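You operate a simulated robot arm through the tools that you are given. There is no shell and no other tool. Be economical: measure what you need, move in short steps, check, and stop when the job is done.

The job below is to be done with a simulated robot arm. You get a single attempt, and the scene is never put back.

Task
Fold the cocoa bag shut and stick on the ordered seal.
Fine: the order card names the seal; press it down on the brown mark and lay the bag in the box jig.

Only the result counts: the job must be done as asked and must still hold three seconds after the hand-in. Knocking over, shifting, dropping, spilling or breaking anything else fails it. A push-on lid holds only when it is set on centred and level and pressed home; a screw cap is set on level and turned clockwise until tight. Flat cloth is picked up by pressing the open fingertips on it (5 to 10 N) and closing them slowly along it; thin cloth reads only 2 to 8 mm in the jaws.

Robot
A 6-joint arm with a two-finger gripper, fixed in place. Base frame: the origin is at the foot of the arm, x ahead of it, y to its left, z up; the work surface is at about z = 890. Lengths are in mm, angles in degrees, forces in N, time in s.
Its first joint turns from -166.0 to 166.0 degrees. Payload 2.45 kg.
The tool frame sits at the grasp point between the pads (the TCP): z along the fingers, y along the line on which they close. The tips reach 20 mm beyond it. Largest opening 140 mm; the body of the gripper starts 168 mm behind the TCP.
Orientation is told as [roll, pitch, yaw] about the base's x, y, z axes, in that order, counted from this pose: with the fingers straight down and closing along the base's y, the tool's x points along the base's -x, its y along +y and its z along -z.

Tools
- The arm moves only by the tool apply_moves. Its argument "commands" is a list of rows, each an object (a shift or turn left out is 0, a gripper value left out holds the last) with "travel": the shift along the tool's x, y, z in units of 20 mm (1.0 is 20 mm), a list of three; "rotation": the turn, a rotation vector about the tool's x, y, z in units of 4 degrees (1.0 is 4 degrees), a list of three; "fingers": the finger opening in cm, from 0 to 14. In form: [{"travel": [x, y, z], "rotation": [wx, wy, wz], "fingers": fingers}, ...]. A call has 1 to 20 rows; each row shifts and turns the commanded pose from where the row before left it, along the tool's axes as they then stand. A call with a number of a shift or a turn outside -1 to 1 is refused whole. A row lasts 0.2 s, in which the tool goes at most 50 mm and 8.6 degrees; a call with a longer step from one row to the next is refused whole, and so is a gripper value outside its range. A pose out of reach is approached as far as the arm can. The call stops where the force on the tool passes 50 N (or 10 N more than at its start, if that is more) or the arm is blocked; 0.2 s more then pass. Each finger travels about 45 mm/s and halts on what it meets, pressing with about 43 N; the grip force reading is that of the motor and also rises with nothing between the fingers. The clock runs only during rows and for 0.2 s after the last one: add rows that do not move to give the fingers time. The reply holds the time, the measured pose of the TCP, the force on the tool along the base axes, the opening and the grip force, in the units named above and with some noise, with the torque about the TCP (base axes, N m) and any sound that the robot's microphone picked up.
- Cameras (640 x 400 px; columns grow to the right, rows downward): "scene" is fixed at [50.5, -499.1, 1622.8]; the picture's right is [0.65, -0.76, 0.00], its down [-0.34, -0.29, -0.90] and it looks along [0.68, 0.58, -0.44] (base axes); focal length 344 px, centre (320, 200). "wrist" rides on the gripper at [78, 11, -209] in the tool frame; the picture's right is [-0.14, 0.99, 0.00], its down [-0.92, -0.13, -0.37] and it looks along [-0.37, -0.05, 0.93] (tool axes); focal length 280 px, centre (320, 200).
- camera(camera): a new picture of that camera. No time passes.
- pixel_to_xyz(camera, pixels): there is no depth. For up to 12 entries [column, row, z] of the newest picture of that camera ("zoom" is the newest enlarged one), the place [x, y] in the base frame at which the ray of that pixel passes the height z, good to about 3 mm. No time passes.
- close_up(camera, box): a new picture of the part [left, top, right, bottom] of that camera's present view, enlarged. No time passes.
- job_done(): hands the job in; it is judged then, once.

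Keep the steps short. Do not move on a guess: measure, check each grasp and each placing, and mend mistakes. In all there are 80 turns and 38 pictures (those below and enlarged ones count). Leave the gripper open and the arm clear of the work at the hand-in unless told otherwise, and finish with a single line.

The tools are called after "Call:" by a JSON object that holds its "name" and its "arguments". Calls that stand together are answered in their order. apply_moves: Moves the arm, as the interface text tells. Its arguments: {"type":"object","properties":{"commands":{"type":"array","items":{"type":"object","properties":{"travel":{"type":"array","items":{"type":"number"}},"rotation":{"type":"array","items":{"type":"number"}},"fingers":{"type":"number"}}}}},"required":["commands"]} The other tools are called the same way: camera (camera) takes a picture; pixel_to_xyz (camera, pixels) gives the place at which the rays of pixels pass given heights; close_up (camera, box) takes an enlarged picture of a part of a camera's view; job_done () hands the job in.

At the start:

```text
time_s: 0.0
ee_pos: [717.3, 271.7, 1191.9]
orientation: [0.1, 0.0, -0.1]
contact_force: [-0.1, -0.3, -0.2]
torque: [-0.01, -0.01, 0.01]
finger_gap: 139.9
grasp_force: 0.1
```

scene: 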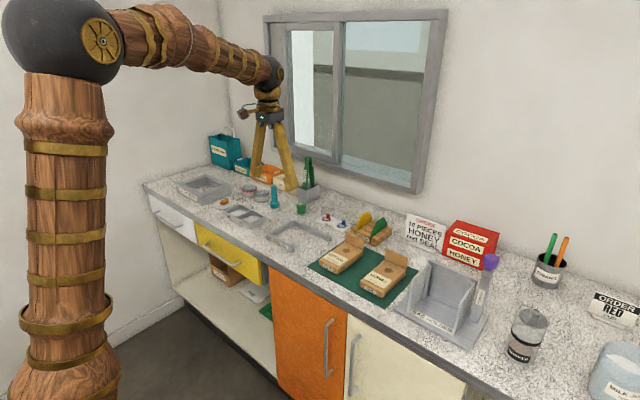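
wrist: 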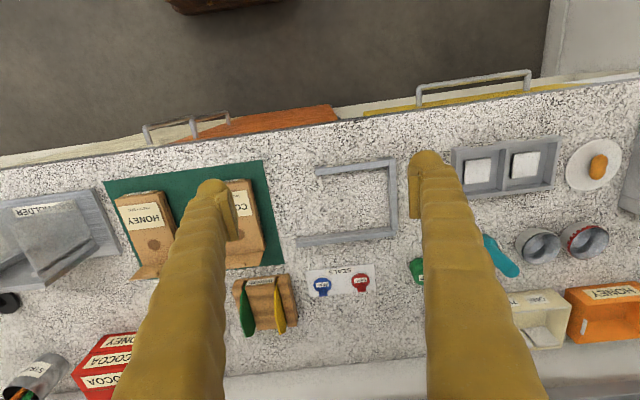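

I see two bags on a green mat, a card at the far right, and two seals on a strip. I'll enlarge these first.

Call:
{"name": "close_up", "arguments": {"camera": "scene", "box": [560, 270, 640, 320]}}

Call:
{"name": "close_up", "arguments": {"camera": "scene", "box": [300, 200, 500, 340]}}

Call:
{"name": "close_up", "arguments": {"camera": "wrist", "box": [90, 150, 410, 350]}}

```text
8.00 times, centred on (600, 295) of scene
```

zoom: 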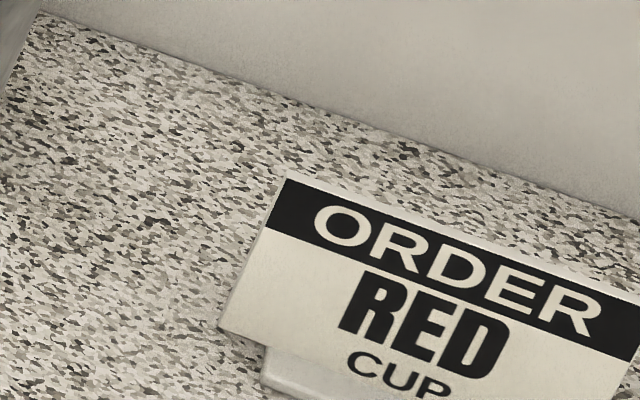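

```text
2.86 times, centred on (400, 270) of scene
```

zoom: 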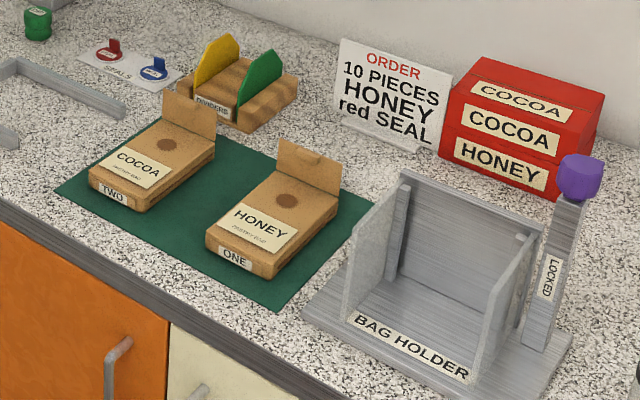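

```text
2.00 times, centred on (250, 250) of wrist
```

zoom: 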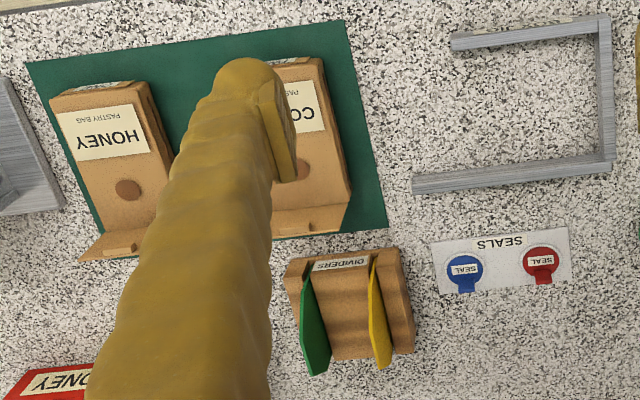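

The order card by the bags asks for the red seal. Next I measure the cocoa bag, its flap, the seals and the U-shaped jig in the first wrist view.

Call:
{"name": "close_up", "arguments": {"camera": "scene", "box": [220, 170, 360, 258]}}

Call:
{"name": "pixel_to_xyz", "arguments": {"camera": "wrist", "pixels": [[316, 175, 900], [387, 161, 900], [395, 236, 900], [298, 247, 900], [316, 168, 900], [395, 158, 900], [322, 284, 892], [361, 281, 892], [265, 262, 905], [227, 270, 905], [361, 281, 905], [362, 291, 905]]}}

Call:
{"name": "pixel_to_xyz", "arguments": {"camera": "scene", "pixels": [[331, 275, 890], [345, 279, 890], [375, 255, 920], [357, 231, 920], [352, 220, 920], [354, 238, 915], [347, 266, 915], [329, 262, 915], [334, 218, 892], [352, 223, 892]]}}

```text
4.55 times, centred on (290, 214) of scene
```

zoom: 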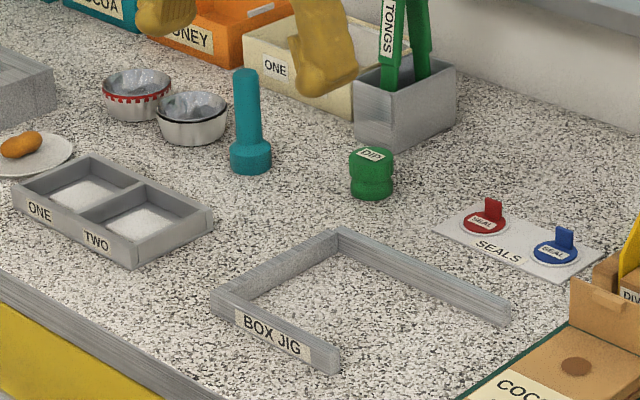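

```text
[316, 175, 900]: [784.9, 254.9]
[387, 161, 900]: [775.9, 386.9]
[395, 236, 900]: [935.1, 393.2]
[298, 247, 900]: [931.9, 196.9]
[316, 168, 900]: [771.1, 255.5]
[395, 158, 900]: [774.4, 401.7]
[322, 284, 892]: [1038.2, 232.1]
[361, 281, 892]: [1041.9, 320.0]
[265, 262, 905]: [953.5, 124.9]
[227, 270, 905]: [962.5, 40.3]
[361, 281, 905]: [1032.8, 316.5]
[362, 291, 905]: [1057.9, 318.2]
```

```text
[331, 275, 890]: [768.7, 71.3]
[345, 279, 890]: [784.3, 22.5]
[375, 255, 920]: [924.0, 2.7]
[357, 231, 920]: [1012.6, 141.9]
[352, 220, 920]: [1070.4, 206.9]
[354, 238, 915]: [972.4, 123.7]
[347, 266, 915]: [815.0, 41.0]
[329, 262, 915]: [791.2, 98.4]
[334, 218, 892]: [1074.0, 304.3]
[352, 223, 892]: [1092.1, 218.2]
```

Scene pixels need refining; I'll measure from the enlarged picture (seal red at zoom (484,222), blue (556,255), jig corners).

Call:
{"name": "close_up", "arguments": {"camera": "scene", "box": [260, 200, 420, 300]}}

```text
4.00 times, centred on (340, 250) of scene
```

zoom: 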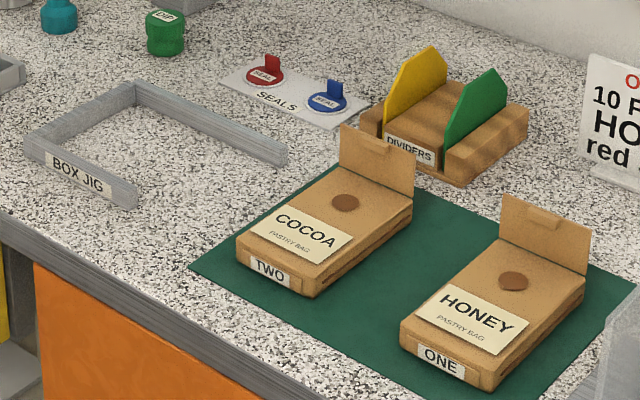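

Call:
{"name": "pixel_to_xyz", "arguments": {"camera": "zoom", "pixels": [[237, 262, 892], [315, 299, 892], [413, 222, 892], [237, 240, 915], [317, 280, 915], [413, 204, 915], [339, 163, 915], [344, 203, 915], [264, 77, 893], [327, 103, 893], [137, 208, 890], [288, 165, 890]]}}

Call:
{"name": "pixel_to_xyz", "arguments": {"camera": "zoom", "pixels": [[24, 153, 890], [24, 132, 905], [136, 82, 905], [287, 150, 905], [137, 192, 905], [220, 85, 890], [334, 128, 890], [371, 102, 890], [188, 268, 890], [400, 340, 915], [488, 376, 915]]}}

```text
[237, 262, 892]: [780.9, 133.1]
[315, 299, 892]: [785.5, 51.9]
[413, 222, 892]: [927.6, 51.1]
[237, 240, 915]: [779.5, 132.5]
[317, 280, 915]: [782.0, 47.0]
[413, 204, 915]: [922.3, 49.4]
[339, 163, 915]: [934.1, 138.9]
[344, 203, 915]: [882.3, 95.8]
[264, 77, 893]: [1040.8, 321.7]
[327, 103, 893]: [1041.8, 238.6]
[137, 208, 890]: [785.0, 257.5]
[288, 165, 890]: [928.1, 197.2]
```

```text
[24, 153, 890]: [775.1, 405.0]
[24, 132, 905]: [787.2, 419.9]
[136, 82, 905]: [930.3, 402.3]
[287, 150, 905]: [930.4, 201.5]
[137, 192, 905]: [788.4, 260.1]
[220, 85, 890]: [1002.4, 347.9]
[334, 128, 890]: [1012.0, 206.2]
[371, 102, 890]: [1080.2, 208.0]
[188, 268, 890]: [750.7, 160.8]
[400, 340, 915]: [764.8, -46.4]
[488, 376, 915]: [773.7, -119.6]
```

Measurements agree: cocoa bag x 780–930, y 48–136; brown mark (882,96); red seal (1041,321); box jig about x 785–930, y 200–400. Next move nearer to the seals for a closer look.

Call:
{"name": "apply_moves", "arguments": {"commands": [{"travel": [-1, 0.1, 0.6]}, {"travel": [-1, 0.1, 0.6]}, {"travel": [-1, 0.1, 0.6]}, {"travel": [-1, 0.1, 0.6]}, {"travel": [-1, 0.1, 0.6]}, {"travel": [-1, 0.1, 0.6]}, {"travel": [-1, 0.1, 0.6]}, {"travel": [-1, 0.1, 0.6]}, {"travel": [-1, 0.1, 0.6]}, {}]}}

Call:
{"name": "camera", "arguments": {"camera": "wrist"}}

```text
time_s: 2.2
ee_pos: [897.9, 288.8, 1083.7]
orientation: [0.0, 0.1, 0.0]
contact_force: [0.1, -0.1, -0.9]
torque: [0.02, -0.04, 0.0]
finger_gap: 139.9
grasp_force: 0.1
```

```text
30 pictures are left
```

wrist: 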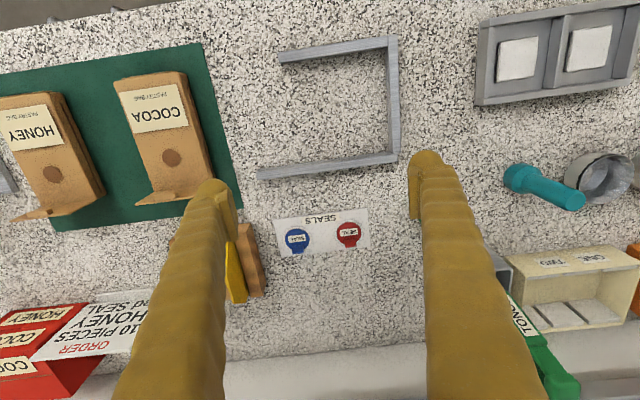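

Clear view. I'll enlarge the seals.

Call:
{"name": "close_up", "arguments": {"camera": "wrist", "box": [260, 195, 388, 275]}}

Call:
{"name": "pixel_to_xyz", "arguments": {"camera": "wrist", "pixels": [[279, 53, 905], [282, 63, 905], [388, 36, 905], [385, 47, 905], [396, 35, 905], [388, 152, 905], [398, 153, 905], [392, 164, 905], [257, 169, 905], [259, 180, 905], [389, 150, 905]]}}

Call:
{"name": "pixel_to_xyz", "arguments": {"camera": "wrist", "pixels": [[114, 80, 913], [182, 70, 913], [212, 187, 913], [151, 196, 913], [172, 157, 913], [138, 203, 945], [205, 190, 945]]}}

```text
5.00 times, centred on (324, 235) of wrist
```

zoom: 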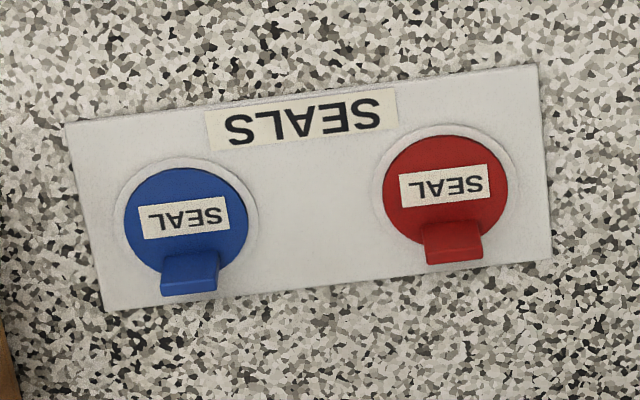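

```text
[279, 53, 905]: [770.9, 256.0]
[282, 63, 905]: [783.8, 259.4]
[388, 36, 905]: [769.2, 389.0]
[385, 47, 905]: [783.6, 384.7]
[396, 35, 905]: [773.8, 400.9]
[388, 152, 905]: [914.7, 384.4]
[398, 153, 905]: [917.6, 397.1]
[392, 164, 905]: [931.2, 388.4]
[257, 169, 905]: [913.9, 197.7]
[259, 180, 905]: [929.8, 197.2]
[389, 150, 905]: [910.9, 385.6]
```

```text
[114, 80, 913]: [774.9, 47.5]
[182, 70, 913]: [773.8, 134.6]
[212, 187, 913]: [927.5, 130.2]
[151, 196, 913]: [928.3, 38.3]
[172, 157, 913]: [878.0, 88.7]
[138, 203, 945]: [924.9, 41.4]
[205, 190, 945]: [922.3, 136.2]
```

Jig inner width is about 131 mm (x 784–915), so the 150 mm long bag must lie there turned by 90°. Flap is upright at x≈928, about 55 mm high. First I close the fingers and go behind the flap.

Call:
{"name": "apply_moves", "arguments": {"commands": [{"travel": [-0.335, -0.985, 0], "fingers": 0}, {"travel": [-0.335, -0.985, 0]}, {"travel": [-0.335, -0.985, 0]}, {"travel": [-0.335, -0.985, 0]}, {"travel": [-0.335, -0.985, 0]}, {"travel": [-0.335, -0.985, 0]}, {"travel": [-0.335, -0.985, 0]}, {"travel": [-0.335, -0.985, 0]}, {"travel": [-0.335, -0.985, 0]}, {"travel": [-0.335, -0.985, 0]}, {}, {"travel": [0, 0, 1]}, {"travel": [0, 0, 1]}, {"travel": [0, 0, 1]}, {"travel": [0, 0, 1]}, {}]}}

Call:
{"name": "camera", "arguments": {"camera": "wrist"}}

Call:
{"name": "close_up", "arguments": {"camera": "scene", "box": [260, 180, 420, 280]}}

```text
time_s: 5.6
ee_pos: [963.4, 93.2, 1004.1]
orientation: [0.0, 0.0, 0.0]
contact_force: [-0.7, 0.3, 0.4]
torque: [0.0, -0.05, 0.01]
finger_gap: 0.0
grasp_force: 29.1
```

```text
28 pictures are left
```

wrist: 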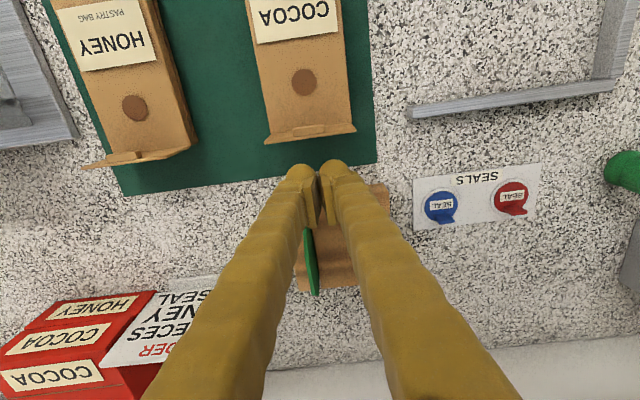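

```text
4.00 times, centred on (340, 230) of scene
```

zoom: 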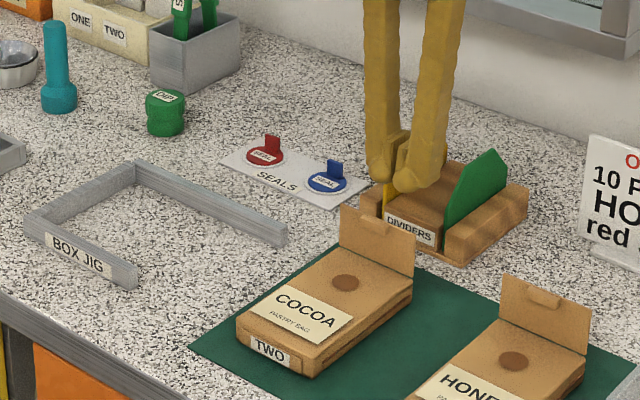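

Fingertips are behind the flap with clear space. I lower 40 mm and push gently toward -x.

Call:
{"name": "apply_moves", "arguments": {"commands": [{"travel": [0, 0, 1]}, {"travel": [0, 0, 1]}, {}, {"travel": [0.4, 0, 0]}, {"travel": [0.4, 0, 0]}, {"travel": [0.4, 0, 0]}, {"travel": [0.4, 0, 0]}, {"travel": [0.4, 0, 0]}, {}]}}

Call:
{"name": "close_up", "arguments": {"camera": "scene", "box": [260, 180, 420, 280]}}

```text
time_s: 7.6
ee_pos: [925.8, 94.1, 965.0]
orientation: [0.1, 0.1, -0.1]
contact_force: [0.1, 0.1, -0.4]
torque: [0.03, 0.0, -0.01]
finger_gap: 0.0
grasp_force: 29.7
```

```text
4.00 times, centred on (340, 230) of scene
```

zoom: 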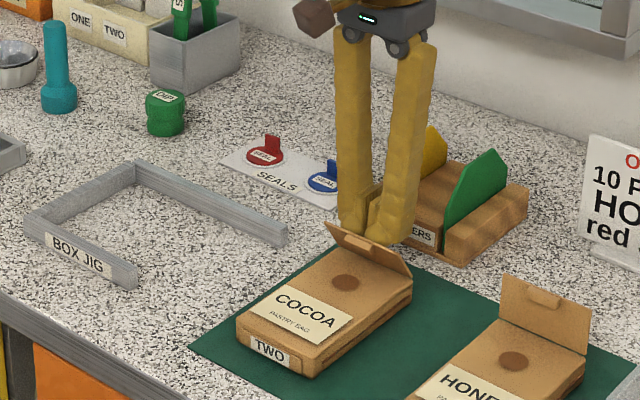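

The flap is folding and the bag stays. Continue forward and down.

Call:
{"name": "apply_moves", "arguments": {"commands": [{"travel": [0.4, 0, 0.1]}, {"travel": [0.4, 0, 0.2]}, {"travel": [0.3, 0, 0.25]}, {"travel": [0.2, 0, 0.25]}, {"travel": [0, 0, 0.2]}, {"travel": [0, 0, 0.2]}, {"travel": [0, 0, 0.15]}, {}]}}

Call:
{"name": "close_up", "arguments": {"camera": "scene", "box": [260, 180, 420, 280]}}

```text
time_s: 9.3
ee_pos: [900.3, 93.6, 940.5]
orientation: [0.1, -0.3, 0.0]
contact_force: [-2.5, -0.8, 17.7]
torque: [-0.03, 0.26, -0.01]
finger_gap: 5.9
grasp_force: 29.3
stopped in row 8: the force on the tool passed its limit at 52 N (the readings are from after the stop); the commanded pose is now the measured one
```

```text
4.00 times, centred on (340, 230) of scene
```

zoom: 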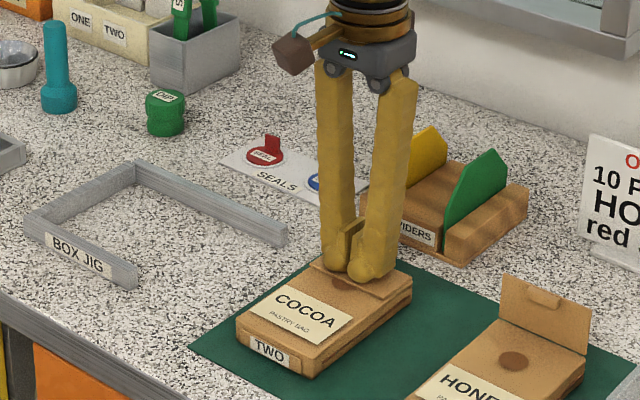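

Flap is flat. I lift slowly and see whether it stays.

Call:
{"name": "apply_moves", "arguments": {"commands": [{"travel": [0, 0, -0.3]}, {"travel": [0, 0, -0.5]}, {"travel": [0, 0, -1]}, {"travel": [0, 0, -1]}, {"travel": [0, 0, -1]}, {"travel": [0, 0, -1]}, {"travel": [0, 0, -1]}, {"travel": [0, 0, -1]}, {}]}}

Call:
{"name": "camera", "arguments": {"camera": "wrist"}}

Call:
{"name": "close_up", "arguments": {"camera": "scene", "box": [260, 180, 420, 280]}}

```text
time_s: 11.3
ee_pos: [899.3, 94.6, 1076.9]
orientation: [0.0, -0.2, 0.0]
contact_force: [0.8, -0.2, -0.1]
torque: [-0.01, -0.01, 0.0]
finger_gap: 0.0
grasp_force: 29.4
```

```text
24 pictures are left
```

wrist: 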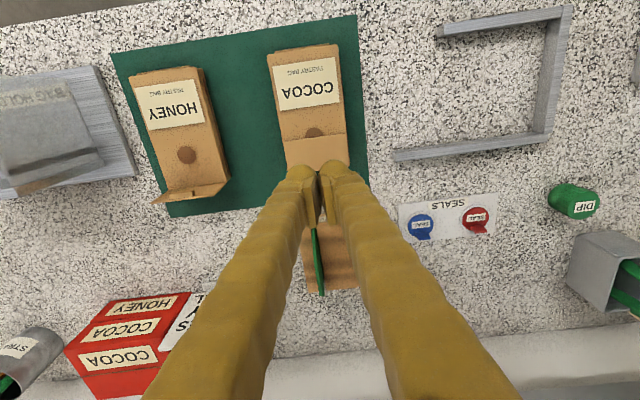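

```text
4.00 times, centred on (340, 230) of scene
```

zoom: 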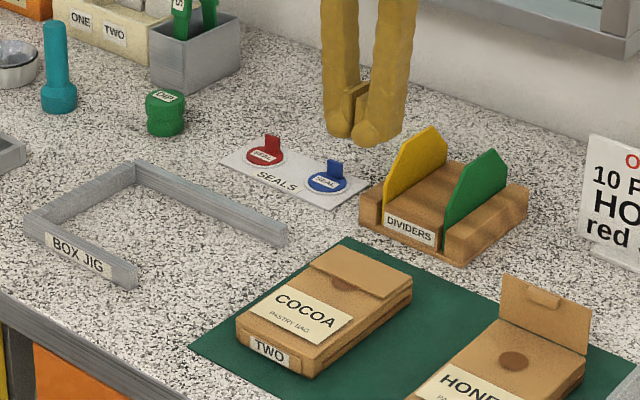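

Flap stays shut, half covering the mark. Now to the red seal: it lies at a radius of ~1090, so I'll tilt the tool outward. First I shift to y≈320 and tilt 28°, opening the fingers to 60 mm.

Call:
{"name": "apply_moves", "arguments": {"commands": [{"travel": [0, 1, 0], "fingers": 6}, {"travel": [0, 1, 0]}, {"travel": [0, 1, 0]}, {"travel": [0, 1, 0]}, {"travel": [0, 1, 0], "rotation": [0, -1, 0]}, {"travel": [0, 1, 0], "rotation": [0, -1, 0]}, {"travel": [0, 1, 0], "rotation": [0, -1, 0]}, {"travel": [0, 1, 0], "rotation": [0, -1, 0]}, {"travel": [0, 1, 0], "rotation": [0, -1, 0]}, {"travel": [0, 1, 0], "rotation": [0, -1, 0]}, {"travel": [0, 1.0, 0], "rotation": [0, -1, 0]}, {"travel": [0, 0.25, 0]}, {"travel": [-1, 0, 0]}, {"travel": [-1, 0, 0]}, {"travel": [-1, 0, 0.5]}, {"travel": [-0.5, 0, 1]}, {"travel": [-0.5, 0, 1]}, {"travel": [-0.5, 0, 1]}, {}]}}

Call:
{"name": "camera", "arguments": {"camera": "wrist"}}

```text
time_s: 15.3
ee_pos: [1010.6, 317.7, 1057.9]
orientation: [0.2, -28.1, 0.0]
contact_force: [0.6, 0.0, 0.2]
torque: [0.01, 0.0, 0.01]
finger_gap: 60.0
grasp_force: 0.0
```

```text
22 pictures are left
```

wrist: 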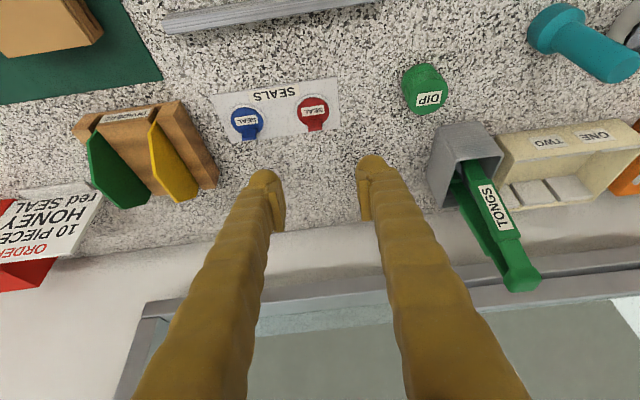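

Call:
{"name": "close_up", "arguments": {"camera": "wrist", "box": [280, 80, 360, 140]}}

```text
6.67 times, centred on (320, 110) of wrist
```

zoom: 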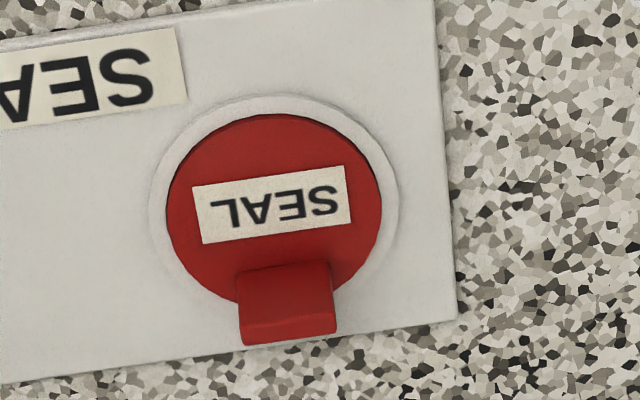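

Call:
{"name": "pixel_to_xyz", "arguments": {"camera": "zoom", "pixels": [[274, 207, 895], [168, 215, 895], [380, 200, 895], [275, 115, 895], [238, 272, 895], [333, 264, 895], [243, 322, 913], [334, 315, 913], [243, 343, 913], [334, 333, 913], [288, 320, 918], [288, 318, 908]]}}

Call:
{"name": "close_up", "arguments": {"camera": "scene", "box": [306, 203, 354, 233]}}

```text
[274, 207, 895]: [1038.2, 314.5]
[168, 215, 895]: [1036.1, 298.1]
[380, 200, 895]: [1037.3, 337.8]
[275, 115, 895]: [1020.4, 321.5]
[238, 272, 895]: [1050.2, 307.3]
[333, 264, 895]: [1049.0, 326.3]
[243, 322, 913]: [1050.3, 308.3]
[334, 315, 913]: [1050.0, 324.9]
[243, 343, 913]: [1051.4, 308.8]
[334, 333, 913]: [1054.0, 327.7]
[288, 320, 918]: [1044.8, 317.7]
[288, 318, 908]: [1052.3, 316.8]
```

```text
13.33 times, centred on (330, 218) of scene
```

zoom: 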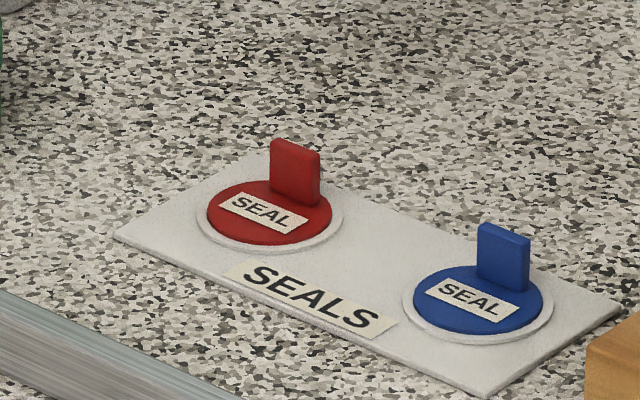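

Red seal: disc centre (1038,317), tab upright at x≈1050–1054, y 308–327, top z≈913. I go above it to (1055, 317, 960) keeping the tilt.

Call:
{"name": "apply_moves", "arguments": {"commands": [{"travel": [0.06, 0, 0.89]}, {"travel": [0.06, 0, 0.89]}, {"travel": [0.06, 0, 0.89]}, {"travel": [0.06, 0, 0.89]}, {"travel": [0.06, 0, 0.89]}, {"travel": [0.06, 0, 0.89]}, {}]}}

Call:
{"name": "camera", "arguments": {"camera": "wrist"}}

```text
time_s: 16.9
ee_pos: [1054.5, 318.1, 959.9]
orientation: [0.1, -28.3, 0.0]
contact_force: [-0.8, -0.2, 0.0]
torque: [0.02, 0.04, 0.02]
finger_gap: 60.0
grasp_force: 0.0
```

```text
19 pictures are left
```

wrist: 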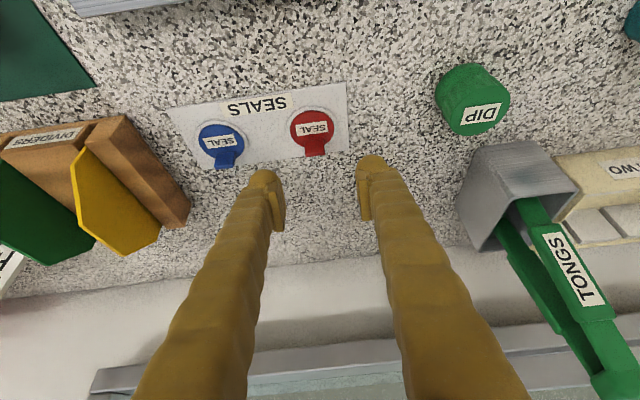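

Call:
{"name": "pixel_to_xyz", "arguments": {"camera": "wrist", "pixels": [[316, 150, 913], [316, 155, 913], [305, 154, 913], [326, 152, 913], [312, 127, 895], [290, 129, 895], [333, 126, 895]]}}

Call:
{"name": "apply_moves", "arguments": {"commands": [{"travel": [0.235, 0, 0.44]}, {"travel": [0.235, 0, 0.44]}, {"travel": [0.235, 0, 0.44]}, {}]}}

```text
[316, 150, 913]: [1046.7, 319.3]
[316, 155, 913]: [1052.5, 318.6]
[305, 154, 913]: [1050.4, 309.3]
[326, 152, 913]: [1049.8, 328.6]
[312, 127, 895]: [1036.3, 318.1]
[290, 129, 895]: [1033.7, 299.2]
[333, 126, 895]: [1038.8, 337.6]
```

```text
time_s: 17.9
ee_pos: [1055.4, 316.8, 929.2]
orientation: [0.1, -28.2, -0.1]
contact_force: [0.3, 0.8, 1.0]
torque: [-0.02, 0.01, 0.0]
finger_gap: 60.1
grasp_force: 0.1
```

Tip bottom is at ~903. I lower 4 mm more and close on the tab edges.

Call:
{"name": "apply_moves", "arguments": {"commands": [{"travel": [0.14, 0.05, 0.155]}, {"fingers": 4}, {"fingers": 3}, {"fingers": 2.4}, {"fingers": 2}, {"fingers": 1.6}, {"fingers": 1.2}, {"fingers": 1.0}, {}, {}]}}

Call:
{"name": "camera", "arguments": {"camera": "wrist"}}

```text
time_s: 20.1
ee_pos: [1054.1, 317.7, 926.0]
orientation: [0.1, -28.2, 0.0]
contact_force: [-1.0, 0.8, -0.9]
torque: [-0.01, -0.01, 0.0]
finger_gap: 12.1
grasp_force: 38.8
```

```text
18 pictures are left
```

wrist: 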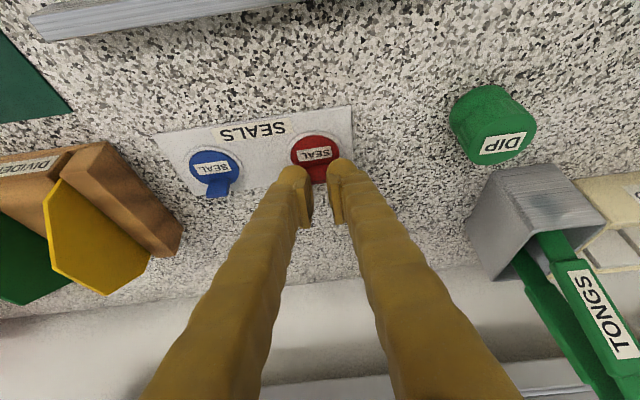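

Gap stopped at 12 mm with 39 N: something is held. Lift 40 mm and check.

Call:
{"name": "apply_moves", "arguments": {"commands": [{"travel": [-0.235, 0, -0.44]}, {"travel": [-0.235, 0, -0.44]}, {"travel": [-0.235, 0, -0.44]}, {"travel": [-0.235, 0, -0.44]}, {}]}}

Call:
{"name": "close_up", "arguments": {"camera": "wrist", "box": [200, 80, 440, 230]}}

Call:
{"name": "close_up", "arguments": {"camera": "scene", "box": [290, 160, 386, 220]}}

```text
time_s: 21.4
ee_pos: [1053.8, 319.0, 965.0]
orientation: [0.1, -28.1, 0.0]
contact_force: [-0.3, 0.0, 0.0]
torque: [-0.03, 0.0, -0.01]
finger_gap: 12.3
grasp_force: 38.7
```

```text
2.67 times, centred on (320, 155) of wrist
```

zoom: 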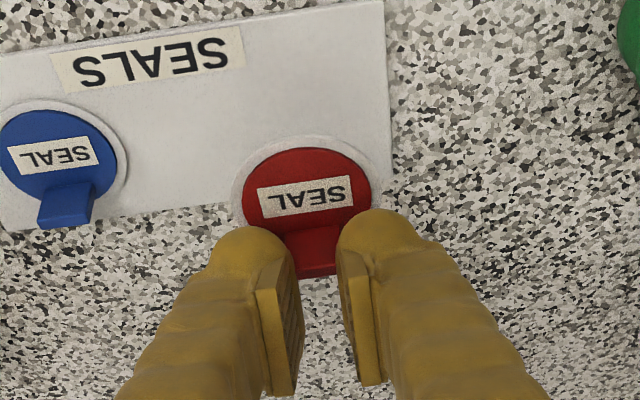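

```text
6.67 times, centred on (338, 190) of scene
```

zoom: 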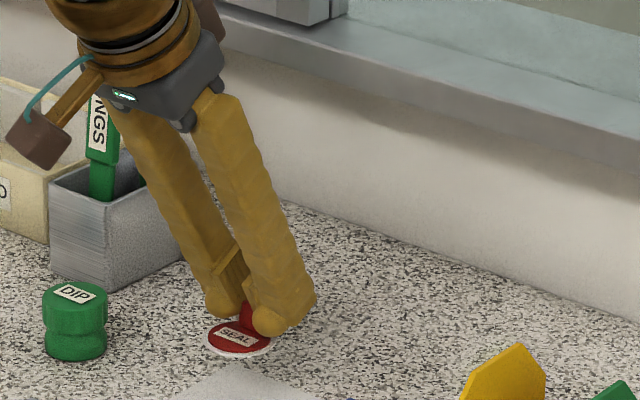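

The red seal is held level by its tab. Lift and carry it above the mark.

Call:
{"name": "apply_moves", "arguments": {"commands": [{"travel": [-0.44, 0, -0.83]}, {"travel": [-0.44, 0, -0.83]}, {"travel": [-0.44, 0, -0.83]}, {"travel": [-0.44, 0, -0.83]}, {"travel": [0.578, -0.946, -0.307]}, {"travel": [0.578, -0.946, -0.307]}, {"travel": [0.578, -0.946, -0.307]}, {"travel": [0.578, -0.946, -0.307]}, {"travel": [0.578, -0.946, -0.307]}, {"travel": [0.578, -0.946, -0.307]}, {"travel": [0.578, -0.946, -0.307]}, {"travel": [0.578, -0.946, -0.307]}, {"travel": [0.578, -0.946, -0.307]}, {"travel": [0.578, -0.946, -0.307]}, {"travel": [0.578, -0.946, -0.307]}, {"travel": [0.578, -0.946, -0.307]}, {}]}}

Call:
{"name": "camera", "arguments": {"camera": "wrist"}}

```text
time_s: 24.9
ee_pos: [895.6, 91.2, 1037.7]
orientation: [0.1, -28.2, 0.0]
contact_force: [-0.1, 0.1, 0.7]
torque: [-0.01, 0.0, -0.01]
finger_gap: 12.2
grasp_force: 39.0
```

```text
15 pictures are left
```

wrist: 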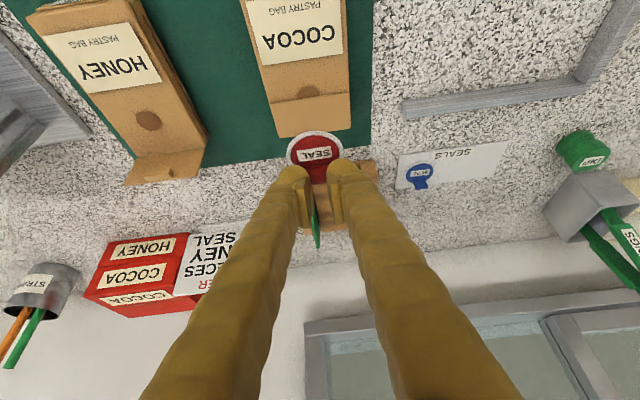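

Call:
{"name": "close_up", "arguments": {"camera": "wrist", "box": [240, 50, 400, 150]}}

```text
4.00 times, centred on (320, 100) of wrist
```

zoom: 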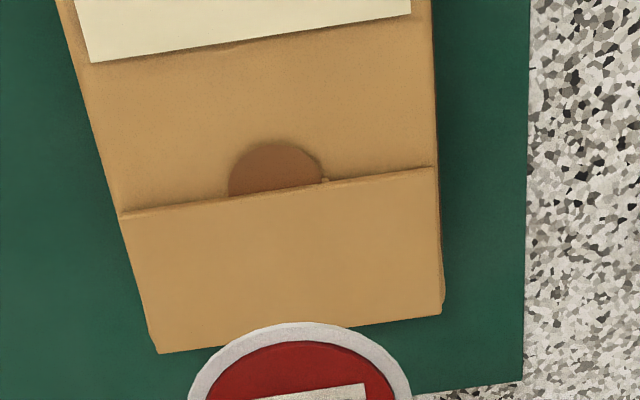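

Call:
{"name": "pixel_to_xyz", "arguments": {"camera": "zoom", "pixels": [[270, 142, 913], [229, 194, 913], [322, 180, 913], [275, 188, 916], [120, 214, 916], [436, 167, 916], [157, 353, 916], [442, 314, 916], [300, 405, 1005], [190, 390, 1003], [411, 390, 1003]]}}

```text
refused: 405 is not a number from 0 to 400
```

Call:
{"name": "pixel_to_xyz", "arguments": {"camera": "zoom", "pixels": [[270, 142, 913], [229, 194, 913], [322, 180, 913], [275, 188, 916], [120, 214, 916], [436, 167, 916], [157, 353, 916], [442, 314, 916], [190, 390, 1003], [411, 390, 1003], [300, 323, 1003]]}}

Call:
{"name": "pixel_to_xyz", "arguments": {"camera": "wrist", "pixels": [[287, 150, 1003], [344, 150, 1003], [315, 130, 1003], [315, 152, 1003], [310, 86, 913]]}}

```text
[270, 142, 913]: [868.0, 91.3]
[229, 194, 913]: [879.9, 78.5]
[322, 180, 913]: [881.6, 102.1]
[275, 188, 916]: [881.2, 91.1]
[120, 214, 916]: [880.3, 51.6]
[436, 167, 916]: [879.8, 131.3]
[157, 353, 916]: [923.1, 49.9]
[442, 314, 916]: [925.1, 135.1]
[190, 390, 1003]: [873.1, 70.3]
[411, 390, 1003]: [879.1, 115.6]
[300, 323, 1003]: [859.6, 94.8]
```

```text
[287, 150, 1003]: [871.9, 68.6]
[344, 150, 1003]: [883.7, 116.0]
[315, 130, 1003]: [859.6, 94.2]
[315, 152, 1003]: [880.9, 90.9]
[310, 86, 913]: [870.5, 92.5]
```

The seal disc (≈(880,92)) is right above the mark (880.5,91). Go straight down, slowly at the end.

Call:
{"name": "apply_moves", "arguments": {"commands": [{"travel": [0.352, 0, 0.662]}, {"travel": [0.352, 0, 0.662]}, {"travel": [0.352, 0, 0.662]}, {"travel": [0.352, 0, 0.662]}, {"travel": [0.352, 0, 0.662]}, {}, {"travel": [0.07, 0, 0.132]}, {"travel": [0.047, 0, 0.088]}, {"travel": [0.047, 0, 0.088]}, {}]}}

Call:
{"name": "close_up", "arguments": {"camera": "scene", "box": [300, 210, 396, 270]}}

```text
time_s: 27.1
ee_pos: [898.2, 91.7, 957.1]
orientation: [0.1, -28.3, 0.0]
contact_force: [-0.5, 0.2, -0.1]
torque: [0.03, 0.01, 0.0]
finger_gap: 11.9
grasp_force: 38.8
```

```text
6.67 times, centred on (348, 240) of scene
```

zoom: 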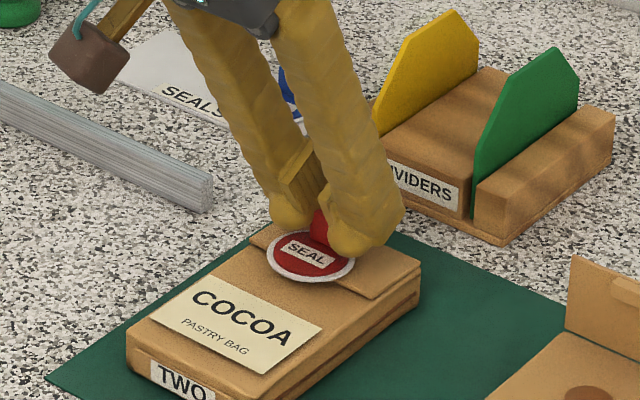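

Just above contact. Lower further in 1 mm steps.

Call:
{"name": "apply_moves", "arguments": {"commands": [{"travel": [0.04, 0, 0.036]}, {"travel": [0.024, 0, 0.044]}, {"travel": [0.024, 0, 0.044]}, {"travel": [0.024, 0, 0.044]}, {}]}}

```text
time_s: 28.4
ee_pos: [897.2, 92.8, 954.2]
orientation: [0.0, -28.3, 0.0]
contact_force: [-2.9, -1.4, 13.5]
torque: [-0.03, 0.34, 0.04]
finger_gap: 11.7
grasp_force: 39.2
```

Contact at 13.5 N. Press 1–2 mm more and hold.

Call:
{"name": "apply_moves", "arguments": {"commands": [{"travel": [0.024, 0, 0.044]}, {"travel": [0.012, 0, 0.022]}, {}, {}, {}, {}]}}

Call:
{"name": "close_up", "arguments": {"camera": "scene", "box": [300, 210, 396, 270]}}

```text
time_s: 29.8
ee_pos: [898.5, 92.3, 951.3]
orientation: [0.1, -28.3, 0.1]
contact_force: [10.2, -2.4, 27.6]
torque: [-0.09, 0.06, 0.01]
finger_gap: 11.9
grasp_force: 38.6
```

```text
6.67 times, centred on (348, 240) of scene
```

zoom: 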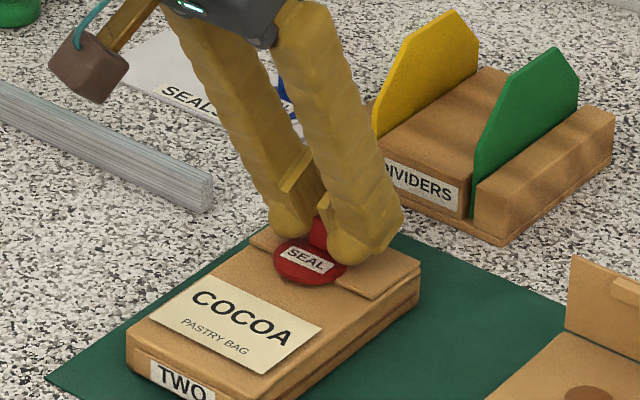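

The white backing has vanished: the seal has stuck. Release and lift.

Call:
{"name": "apply_moves", "arguments": {"commands": [{"fingers": 2}, {"fingers": 4}, {"fingers": 5}, {"fingers": 5}, {"travel": [-0.235, 0, -0.44]}, {"travel": [-0.44, 0, -0.83]}, {"travel": [-0.44, 0, -0.83]}, {"travel": [-0.44, 0, -0.83]}, {"travel": [-0.44, 0, -0.83]}, {}]}}

Call:
{"name": "camera", "arguments": {"camera": "wrist"}}

Call:
{"name": "close_up", "arguments": {"camera": "scene", "box": [300, 210, 396, 270]}}

```text
time_s: 31.9
ee_pos: [897.6, 91.3, 1036.4]
orientation: [0.1, -28.2, 0.0]
contact_force: [0.3, 0.2, -0.6]
torque: [0.02, 0.0, -0.01]
finger_gap: 50.2
grasp_force: 0.0
```

```text
11 pictures are left
```

wrist: 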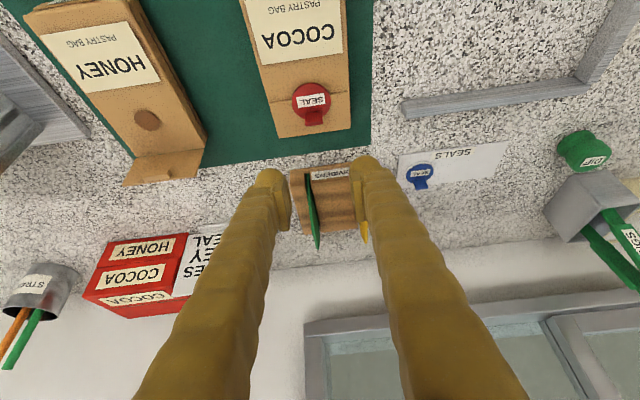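

```text
6.67 times, centred on (348, 240) of scene
```

zoom: 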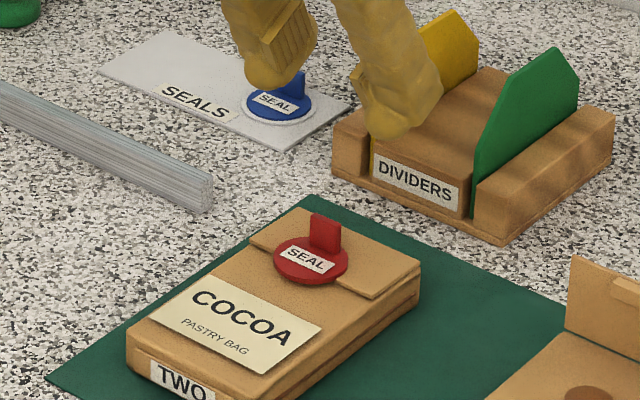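

The seal sits on the mark and flap is held. Now straighten the tool, open fully, and centre over the bag at (852, 91.5).

Call:
{"name": "apply_moves", "arguments": {"commands": [{"rotation": [0, 1, 0], "fingers": 14}, {"rotation": [0, 1, 0]}, {"rotation": [0, 1, 0]}, {"rotation": [0, 1, 0]}, {"rotation": [0, 1, 0]}, {"rotation": [0, 1, 0]}, {"rotation": [0, 1, 0]}, {"travel": [0.76, 0, 0]}, {"travel": [0.76, 0, 0]}, {"travel": [0.76, 0, 0]}, {}, {}]}}

Call:
{"name": "camera", "arguments": {"camera": "wrist"}}

```text
time_s: 34.5
ee_pos: [850.6, 90.8, 1034.9]
orientation: [0.1, -0.2, -0.1]
contact_force: [0.1, 0.1, 0.6]
torque: [0.0, -0.02, 0.01]
finger_gap: 140.3
grasp_force: 0.0
```

```text
9 pictures are left
```

wrist: 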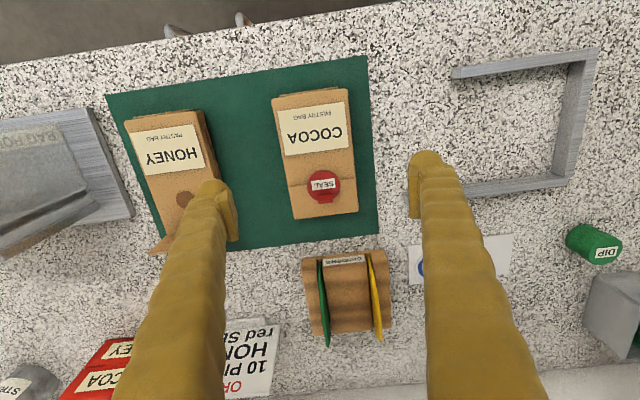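

Call:
{"name": "pixel_to_xyz", "arguments": {"camera": "wrist", "pixels": [[272, 98, 913], [345, 86, 913], [359, 210, 916], [295, 219, 916], [323, 185, 918], [125, 122, 913], [203, 110, 913], [160, 250, 890], [240, 200, 890]]}}

Call:
{"name": "apply_moves", "arguments": {"commands": [{"travel": [0, 0, 1]}, {"travel": [0, 0, 1]}, {"travel": [0, 0, 1]}, {"travel": [0, 0, 1]}, {"travel": [0, 0, 0.5]}, {}]}}

```text
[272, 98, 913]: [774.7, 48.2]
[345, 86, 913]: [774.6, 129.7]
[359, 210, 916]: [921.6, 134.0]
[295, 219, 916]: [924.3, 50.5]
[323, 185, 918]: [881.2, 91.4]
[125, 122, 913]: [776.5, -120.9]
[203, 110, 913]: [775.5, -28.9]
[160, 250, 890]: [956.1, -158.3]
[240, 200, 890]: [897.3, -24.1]
```

```text
time_s: 36.0
ee_pos: [853.4, 92.4, 946.0]
orientation: [0.2, -0.1, 0.1]
contact_force: [0.2, -0.8, 0.2]
torque: [-0.01, 0.02, -0.01]
finger_gap: 140.2
grasp_force: 0.0
```

Bag centred (849, 91). Lower to tips z≈897 and close slowly.

Call:
{"name": "apply_moves", "arguments": {"commands": [{"travel": [0, 0, 0.7]}, {"travel": [0, 0, 0.75]}, {"fingers": 12}, {"fingers": 10.5}, {"fingers": 9.8}, {"fingers": 9.3}, {"fingers": 8.9}, {"fingers": 8.5}, {"fingers": 8.1}, {}, {}]}}

```text
time_s: 38.4
ee_pos: [852.8, 93.8, 916.3]
orientation: [0.0, -0.2, 0.0]
contact_force: [-0.3, -1.4, 1.2]
torque: [-0.03, 0.04, 0.01]
finger_gap: 84.7
grasp_force: 43.1
```

Gripped at 84.7 mm with 43 N. Lift a bit and check.

Call:
{"name": "apply_moves", "arguments": {"commands": [{"travel": [0, 0, -0.3]}, {"travel": [0, 0, -0.7]}, {"travel": [0, 0, -1]}, {"travel": [0, 0, -1]}, {"travel": [0, 0, -1]}, {}]}}

Call:
{"name": "camera", "arguments": {"camera": "scene"}}

```text
time_s: 39.8
ee_pos: [851.1, 93.7, 999.1]
orientation: [0.1, -0.2, 0.0]
contact_force: [0.3, -1.0, -0.7]
torque: [0.01, 0.0, 0.03]
finger_gap: 84.6
grasp_force: 43.0
```

```text
8 pictures are left
```

scene: 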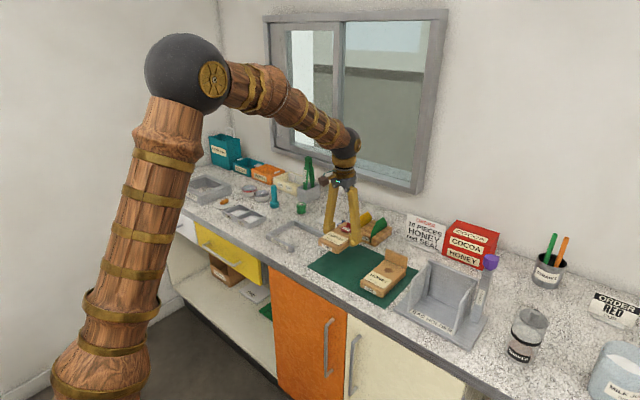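

The bag hangs level. Shift to y≈306, then turn it by 90°.

Call:
{"name": "apply_moves", "arguments": {"commands": [{"travel": [0, 0.97, 0]}, {"travel": [0, 0.97, 0]}, {"travel": [0, 0.97, 0]}, {"travel": [0, 0.97, 0]}, {"travel": [0, 0.97, 0]}, {"travel": [0, 0.97, 0]}, {"travel": [0, 0.97, 0]}, {"travel": [0, 0.97, 0]}, {"travel": [0, 0.97, 0]}, {"travel": [0, 0.97, 0]}, {"travel": [0, 0.97, 0]}, {"rotation": [0, 0, -1]}, {"rotation": [0, 0, -1]}, {"rotation": [0, 0, -1]}, {"rotation": [0, 0, -1]}, {"rotation": [0, 0, -1]}, {"rotation": [0, 0, -1]}, {"rotation": [0, 0, -1]}, {"rotation": [0, 0, -1]}, {"rotation": [0, 0, -1]}]}}

Call:
{"name": "apply_moves", "arguments": {"commands": [{"rotation": [0, 0, -1]}, {"rotation": [0, 0, -1]}, {"rotation": [0, 0, -1]}, {"rotation": [0, 0, -1]}, {"rotation": [0, 0, -1]}, {"rotation": [0, 0, -1]}, {"rotation": [0, 0, -1]}, {"rotation": [0, 0, -1]}, {"rotation": [0, 0, -1]}, {"rotation": [0, 0, -1]}, {"rotation": [0, 0, -1]}, {"rotation": [0, 0, -1]}, {"rotation": [0, 0, -1]}, {"rotation": [0, 0, -0.5]}, {}]}}

Call:
{"name": "camera", "arguments": {"camera": "wrist"}}

```text
time_s: 44.0
ee_pos: [850.7, 305.8, 997.7]
orientation: [-0.1, -0.2, 36.1]
contact_force: [1.2, 0.8, -0.2]
torque: [0.0, 0.01, 0.0]
finger_gap: 84.7
grasp_force: 43.2
```

```text
time_s: 47.1
ee_pos: [851.2, 305.4, 997.1]
orientation: [-0.2, -0.2, 90.0]
contact_force: [0.2, -0.1, -1.3]
torque: [0.04, 0.01, 0.05]
finger_gap: 84.6
grasp_force: 43.2
```

```text
7 pictures are left
```

wrist: 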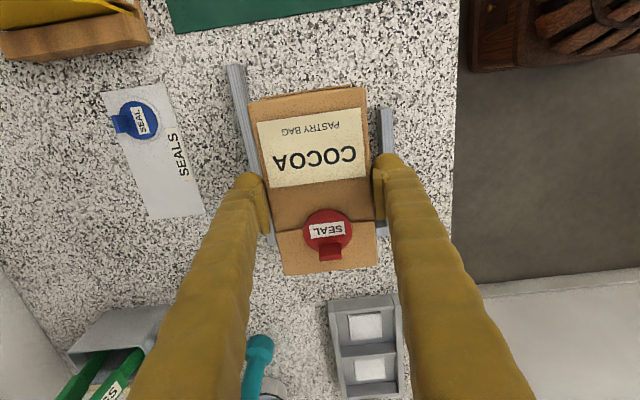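

Call:
{"name": "pixel_to_xyz", "arguments": {"camera": "wrist", "pixels": [[228, 66, 905], [243, 64, 905], [379, 109, 905], [392, 108, 905], [258, 182, 905], [380, 225, 905], [285, 274, 997], [377, 264, 997], [250, 102, 994], [365, 88, 994], [268, 236, 905], [388, 234, 905]]}}

```text
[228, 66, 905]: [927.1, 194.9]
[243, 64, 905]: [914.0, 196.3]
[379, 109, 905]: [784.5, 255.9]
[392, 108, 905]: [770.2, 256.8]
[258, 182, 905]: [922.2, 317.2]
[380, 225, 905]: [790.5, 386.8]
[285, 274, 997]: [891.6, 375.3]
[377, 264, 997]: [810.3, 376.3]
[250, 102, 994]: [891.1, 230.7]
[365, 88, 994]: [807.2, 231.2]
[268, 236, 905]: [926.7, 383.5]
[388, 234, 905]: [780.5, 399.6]
```

Bag (x 808–891, y 231–376) is centred between the jig bars (784–914) and clear of the end wall (386). Descend.

Call:
{"name": "apply_moves", "arguments": {"commands": [{"travel": [0, 0.06, 0.8]}, {"travel": [0, 0, 0.8]}, {"travel": [0, 0, 0.8]}, {"travel": [0, 0, 0.8]}, {"travel": [0, 0, 0.5]}, {}, {"travel": [0, 0, 0.15]}, {"travel": [0, 0, 0.1]}, {"travel": [0, 0, 0.05]}, {}]}}

```text
time_s: 49.4
ee_pos: [850.2, 306.1, 917.9]
orientation: [-0.2, 0.0, 90.0]
contact_force: [-1.6, -5.2, 11.0]
torque: [-0.21, 0.79, 0.25]
finger_gap: 84.8
grasp_force: 42.9
```

Contact 11 N with a torque pointing at the near side. I look before going on.

Call:
{"name": "close_up", "arguments": {"camera": "scene", "box": [250, 190, 346, 250]}}

Call:
{"name": "close_up", "arguments": {"camera": "wrist", "box": [200, 60, 456, 220]}}

```text
6.67 times, centred on (298, 220) of scene
```

zoom: 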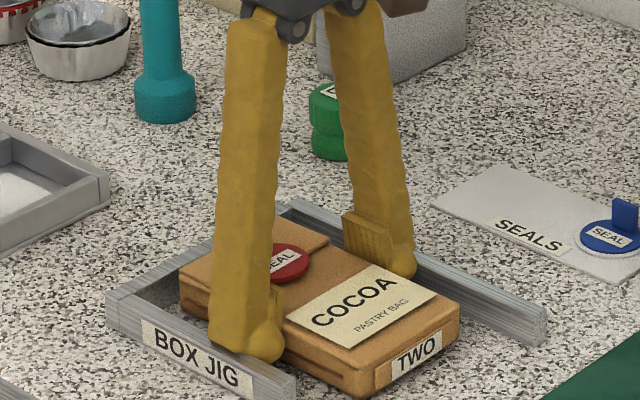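

```text
2.50 times, centred on (328, 140) of wrist
```

zoom: 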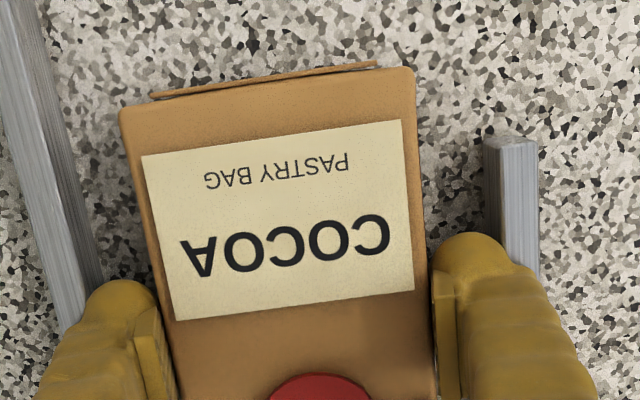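

The fingers' outer bulge rests on the near bar; the bag is only ~4 mm above the table, inside the jig. I relieve the contact by 1.5 mm, open a few mm so the bag settles, then lift straight up.

Call:
{"name": "apply_moves", "arguments": {"commands": [{"travel": [0, -0.05, -0.08]}, {}, {"fingers": 8.8}, {"fingers": 9.0}, {"fingers": 9.2}, {}, {}]}}

Call:
{"name": "close_up", "arguments": {"camera": "scene", "box": [250, 190, 346, 250]}}

```text
time_s: 51.0
ee_pos: [851.2, 304.8, 919.1]
orientation: [-0.1, -0.1, 89.9]
contact_force: [-1.4, 0.9, -1.5]
torque: [0.01, 0.15, 0.06]
finger_gap: 90.0
grasp_force: 0.0
```

```text
6.67 times, centred on (298, 220) of scene
```

zoom: 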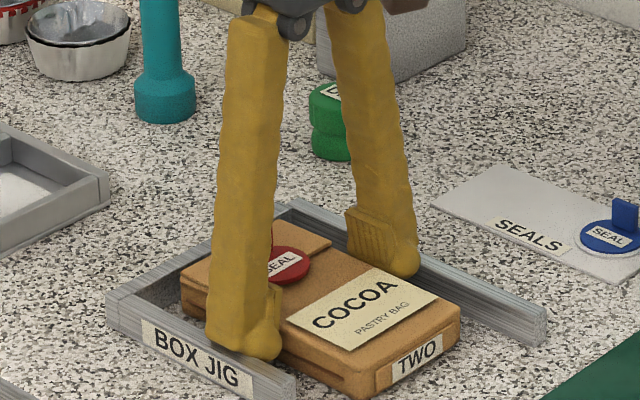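

The bag is let go at 90 mm gap. Lift straight up slowly, then open wider higher up.

Call:
{"name": "apply_moves", "arguments": {"commands": [{"travel": [0, 0, -0.15]}, {"travel": [0, 0, -0.25]}, {"travel": [0, 0, -0.5]}, {"travel": [0, 0, -1], "fingers": 11}, {"travel": [0, 0, -1]}, {"travel": [0, 0, -1]}, {"travel": [0, 0, -1]}, {"travel": [0, 0, -1]}, {"travel": [0, 0, -1]}, {"travel": [0, 0, -1]}, {}]}}

Call:
{"name": "camera", "arguments": {"camera": "wrist"}}

Call:
{"name": "close_up", "arguments": {"camera": "scene", "box": [250, 190, 346, 250]}}

```text
time_s: 53.4
ee_pos: [851.4, 304.6, 1078.6]
orientation: [-0.2, -0.1, 90.1]
contact_force: [-0.2, 0.3, -0.5]
torque: [0.01, 0.02, -0.03]
finger_gap: 109.8
grasp_force: 0.0
```

```text
3 pictures are left
```

wrist: 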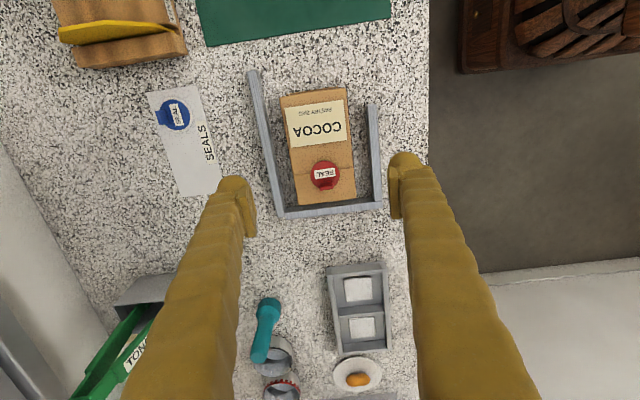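

```text
6.67 times, centred on (298, 220) of scene
```

zoom: 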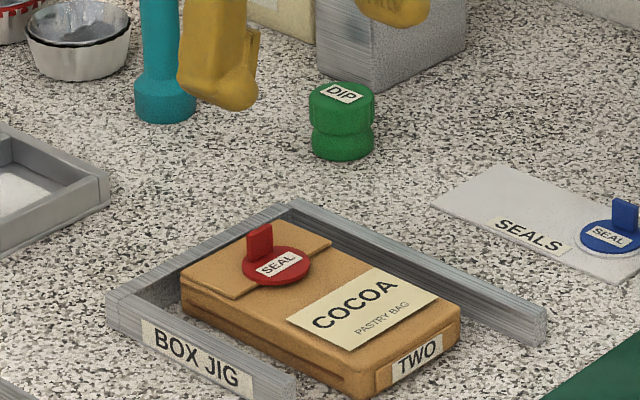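

The bag lies flat in the box jig with its flap shut and the red seal on the mark. Nothing else has moved, and the gripper is open and clear. I hand it in.

Call:
{"name": "job_done", "arguments": {}}

```text
The job is handed in.
```

The cocoa bag is folded shut, has the red seal pressed on its brown mark, lies in the box jig, and the job is handed in.
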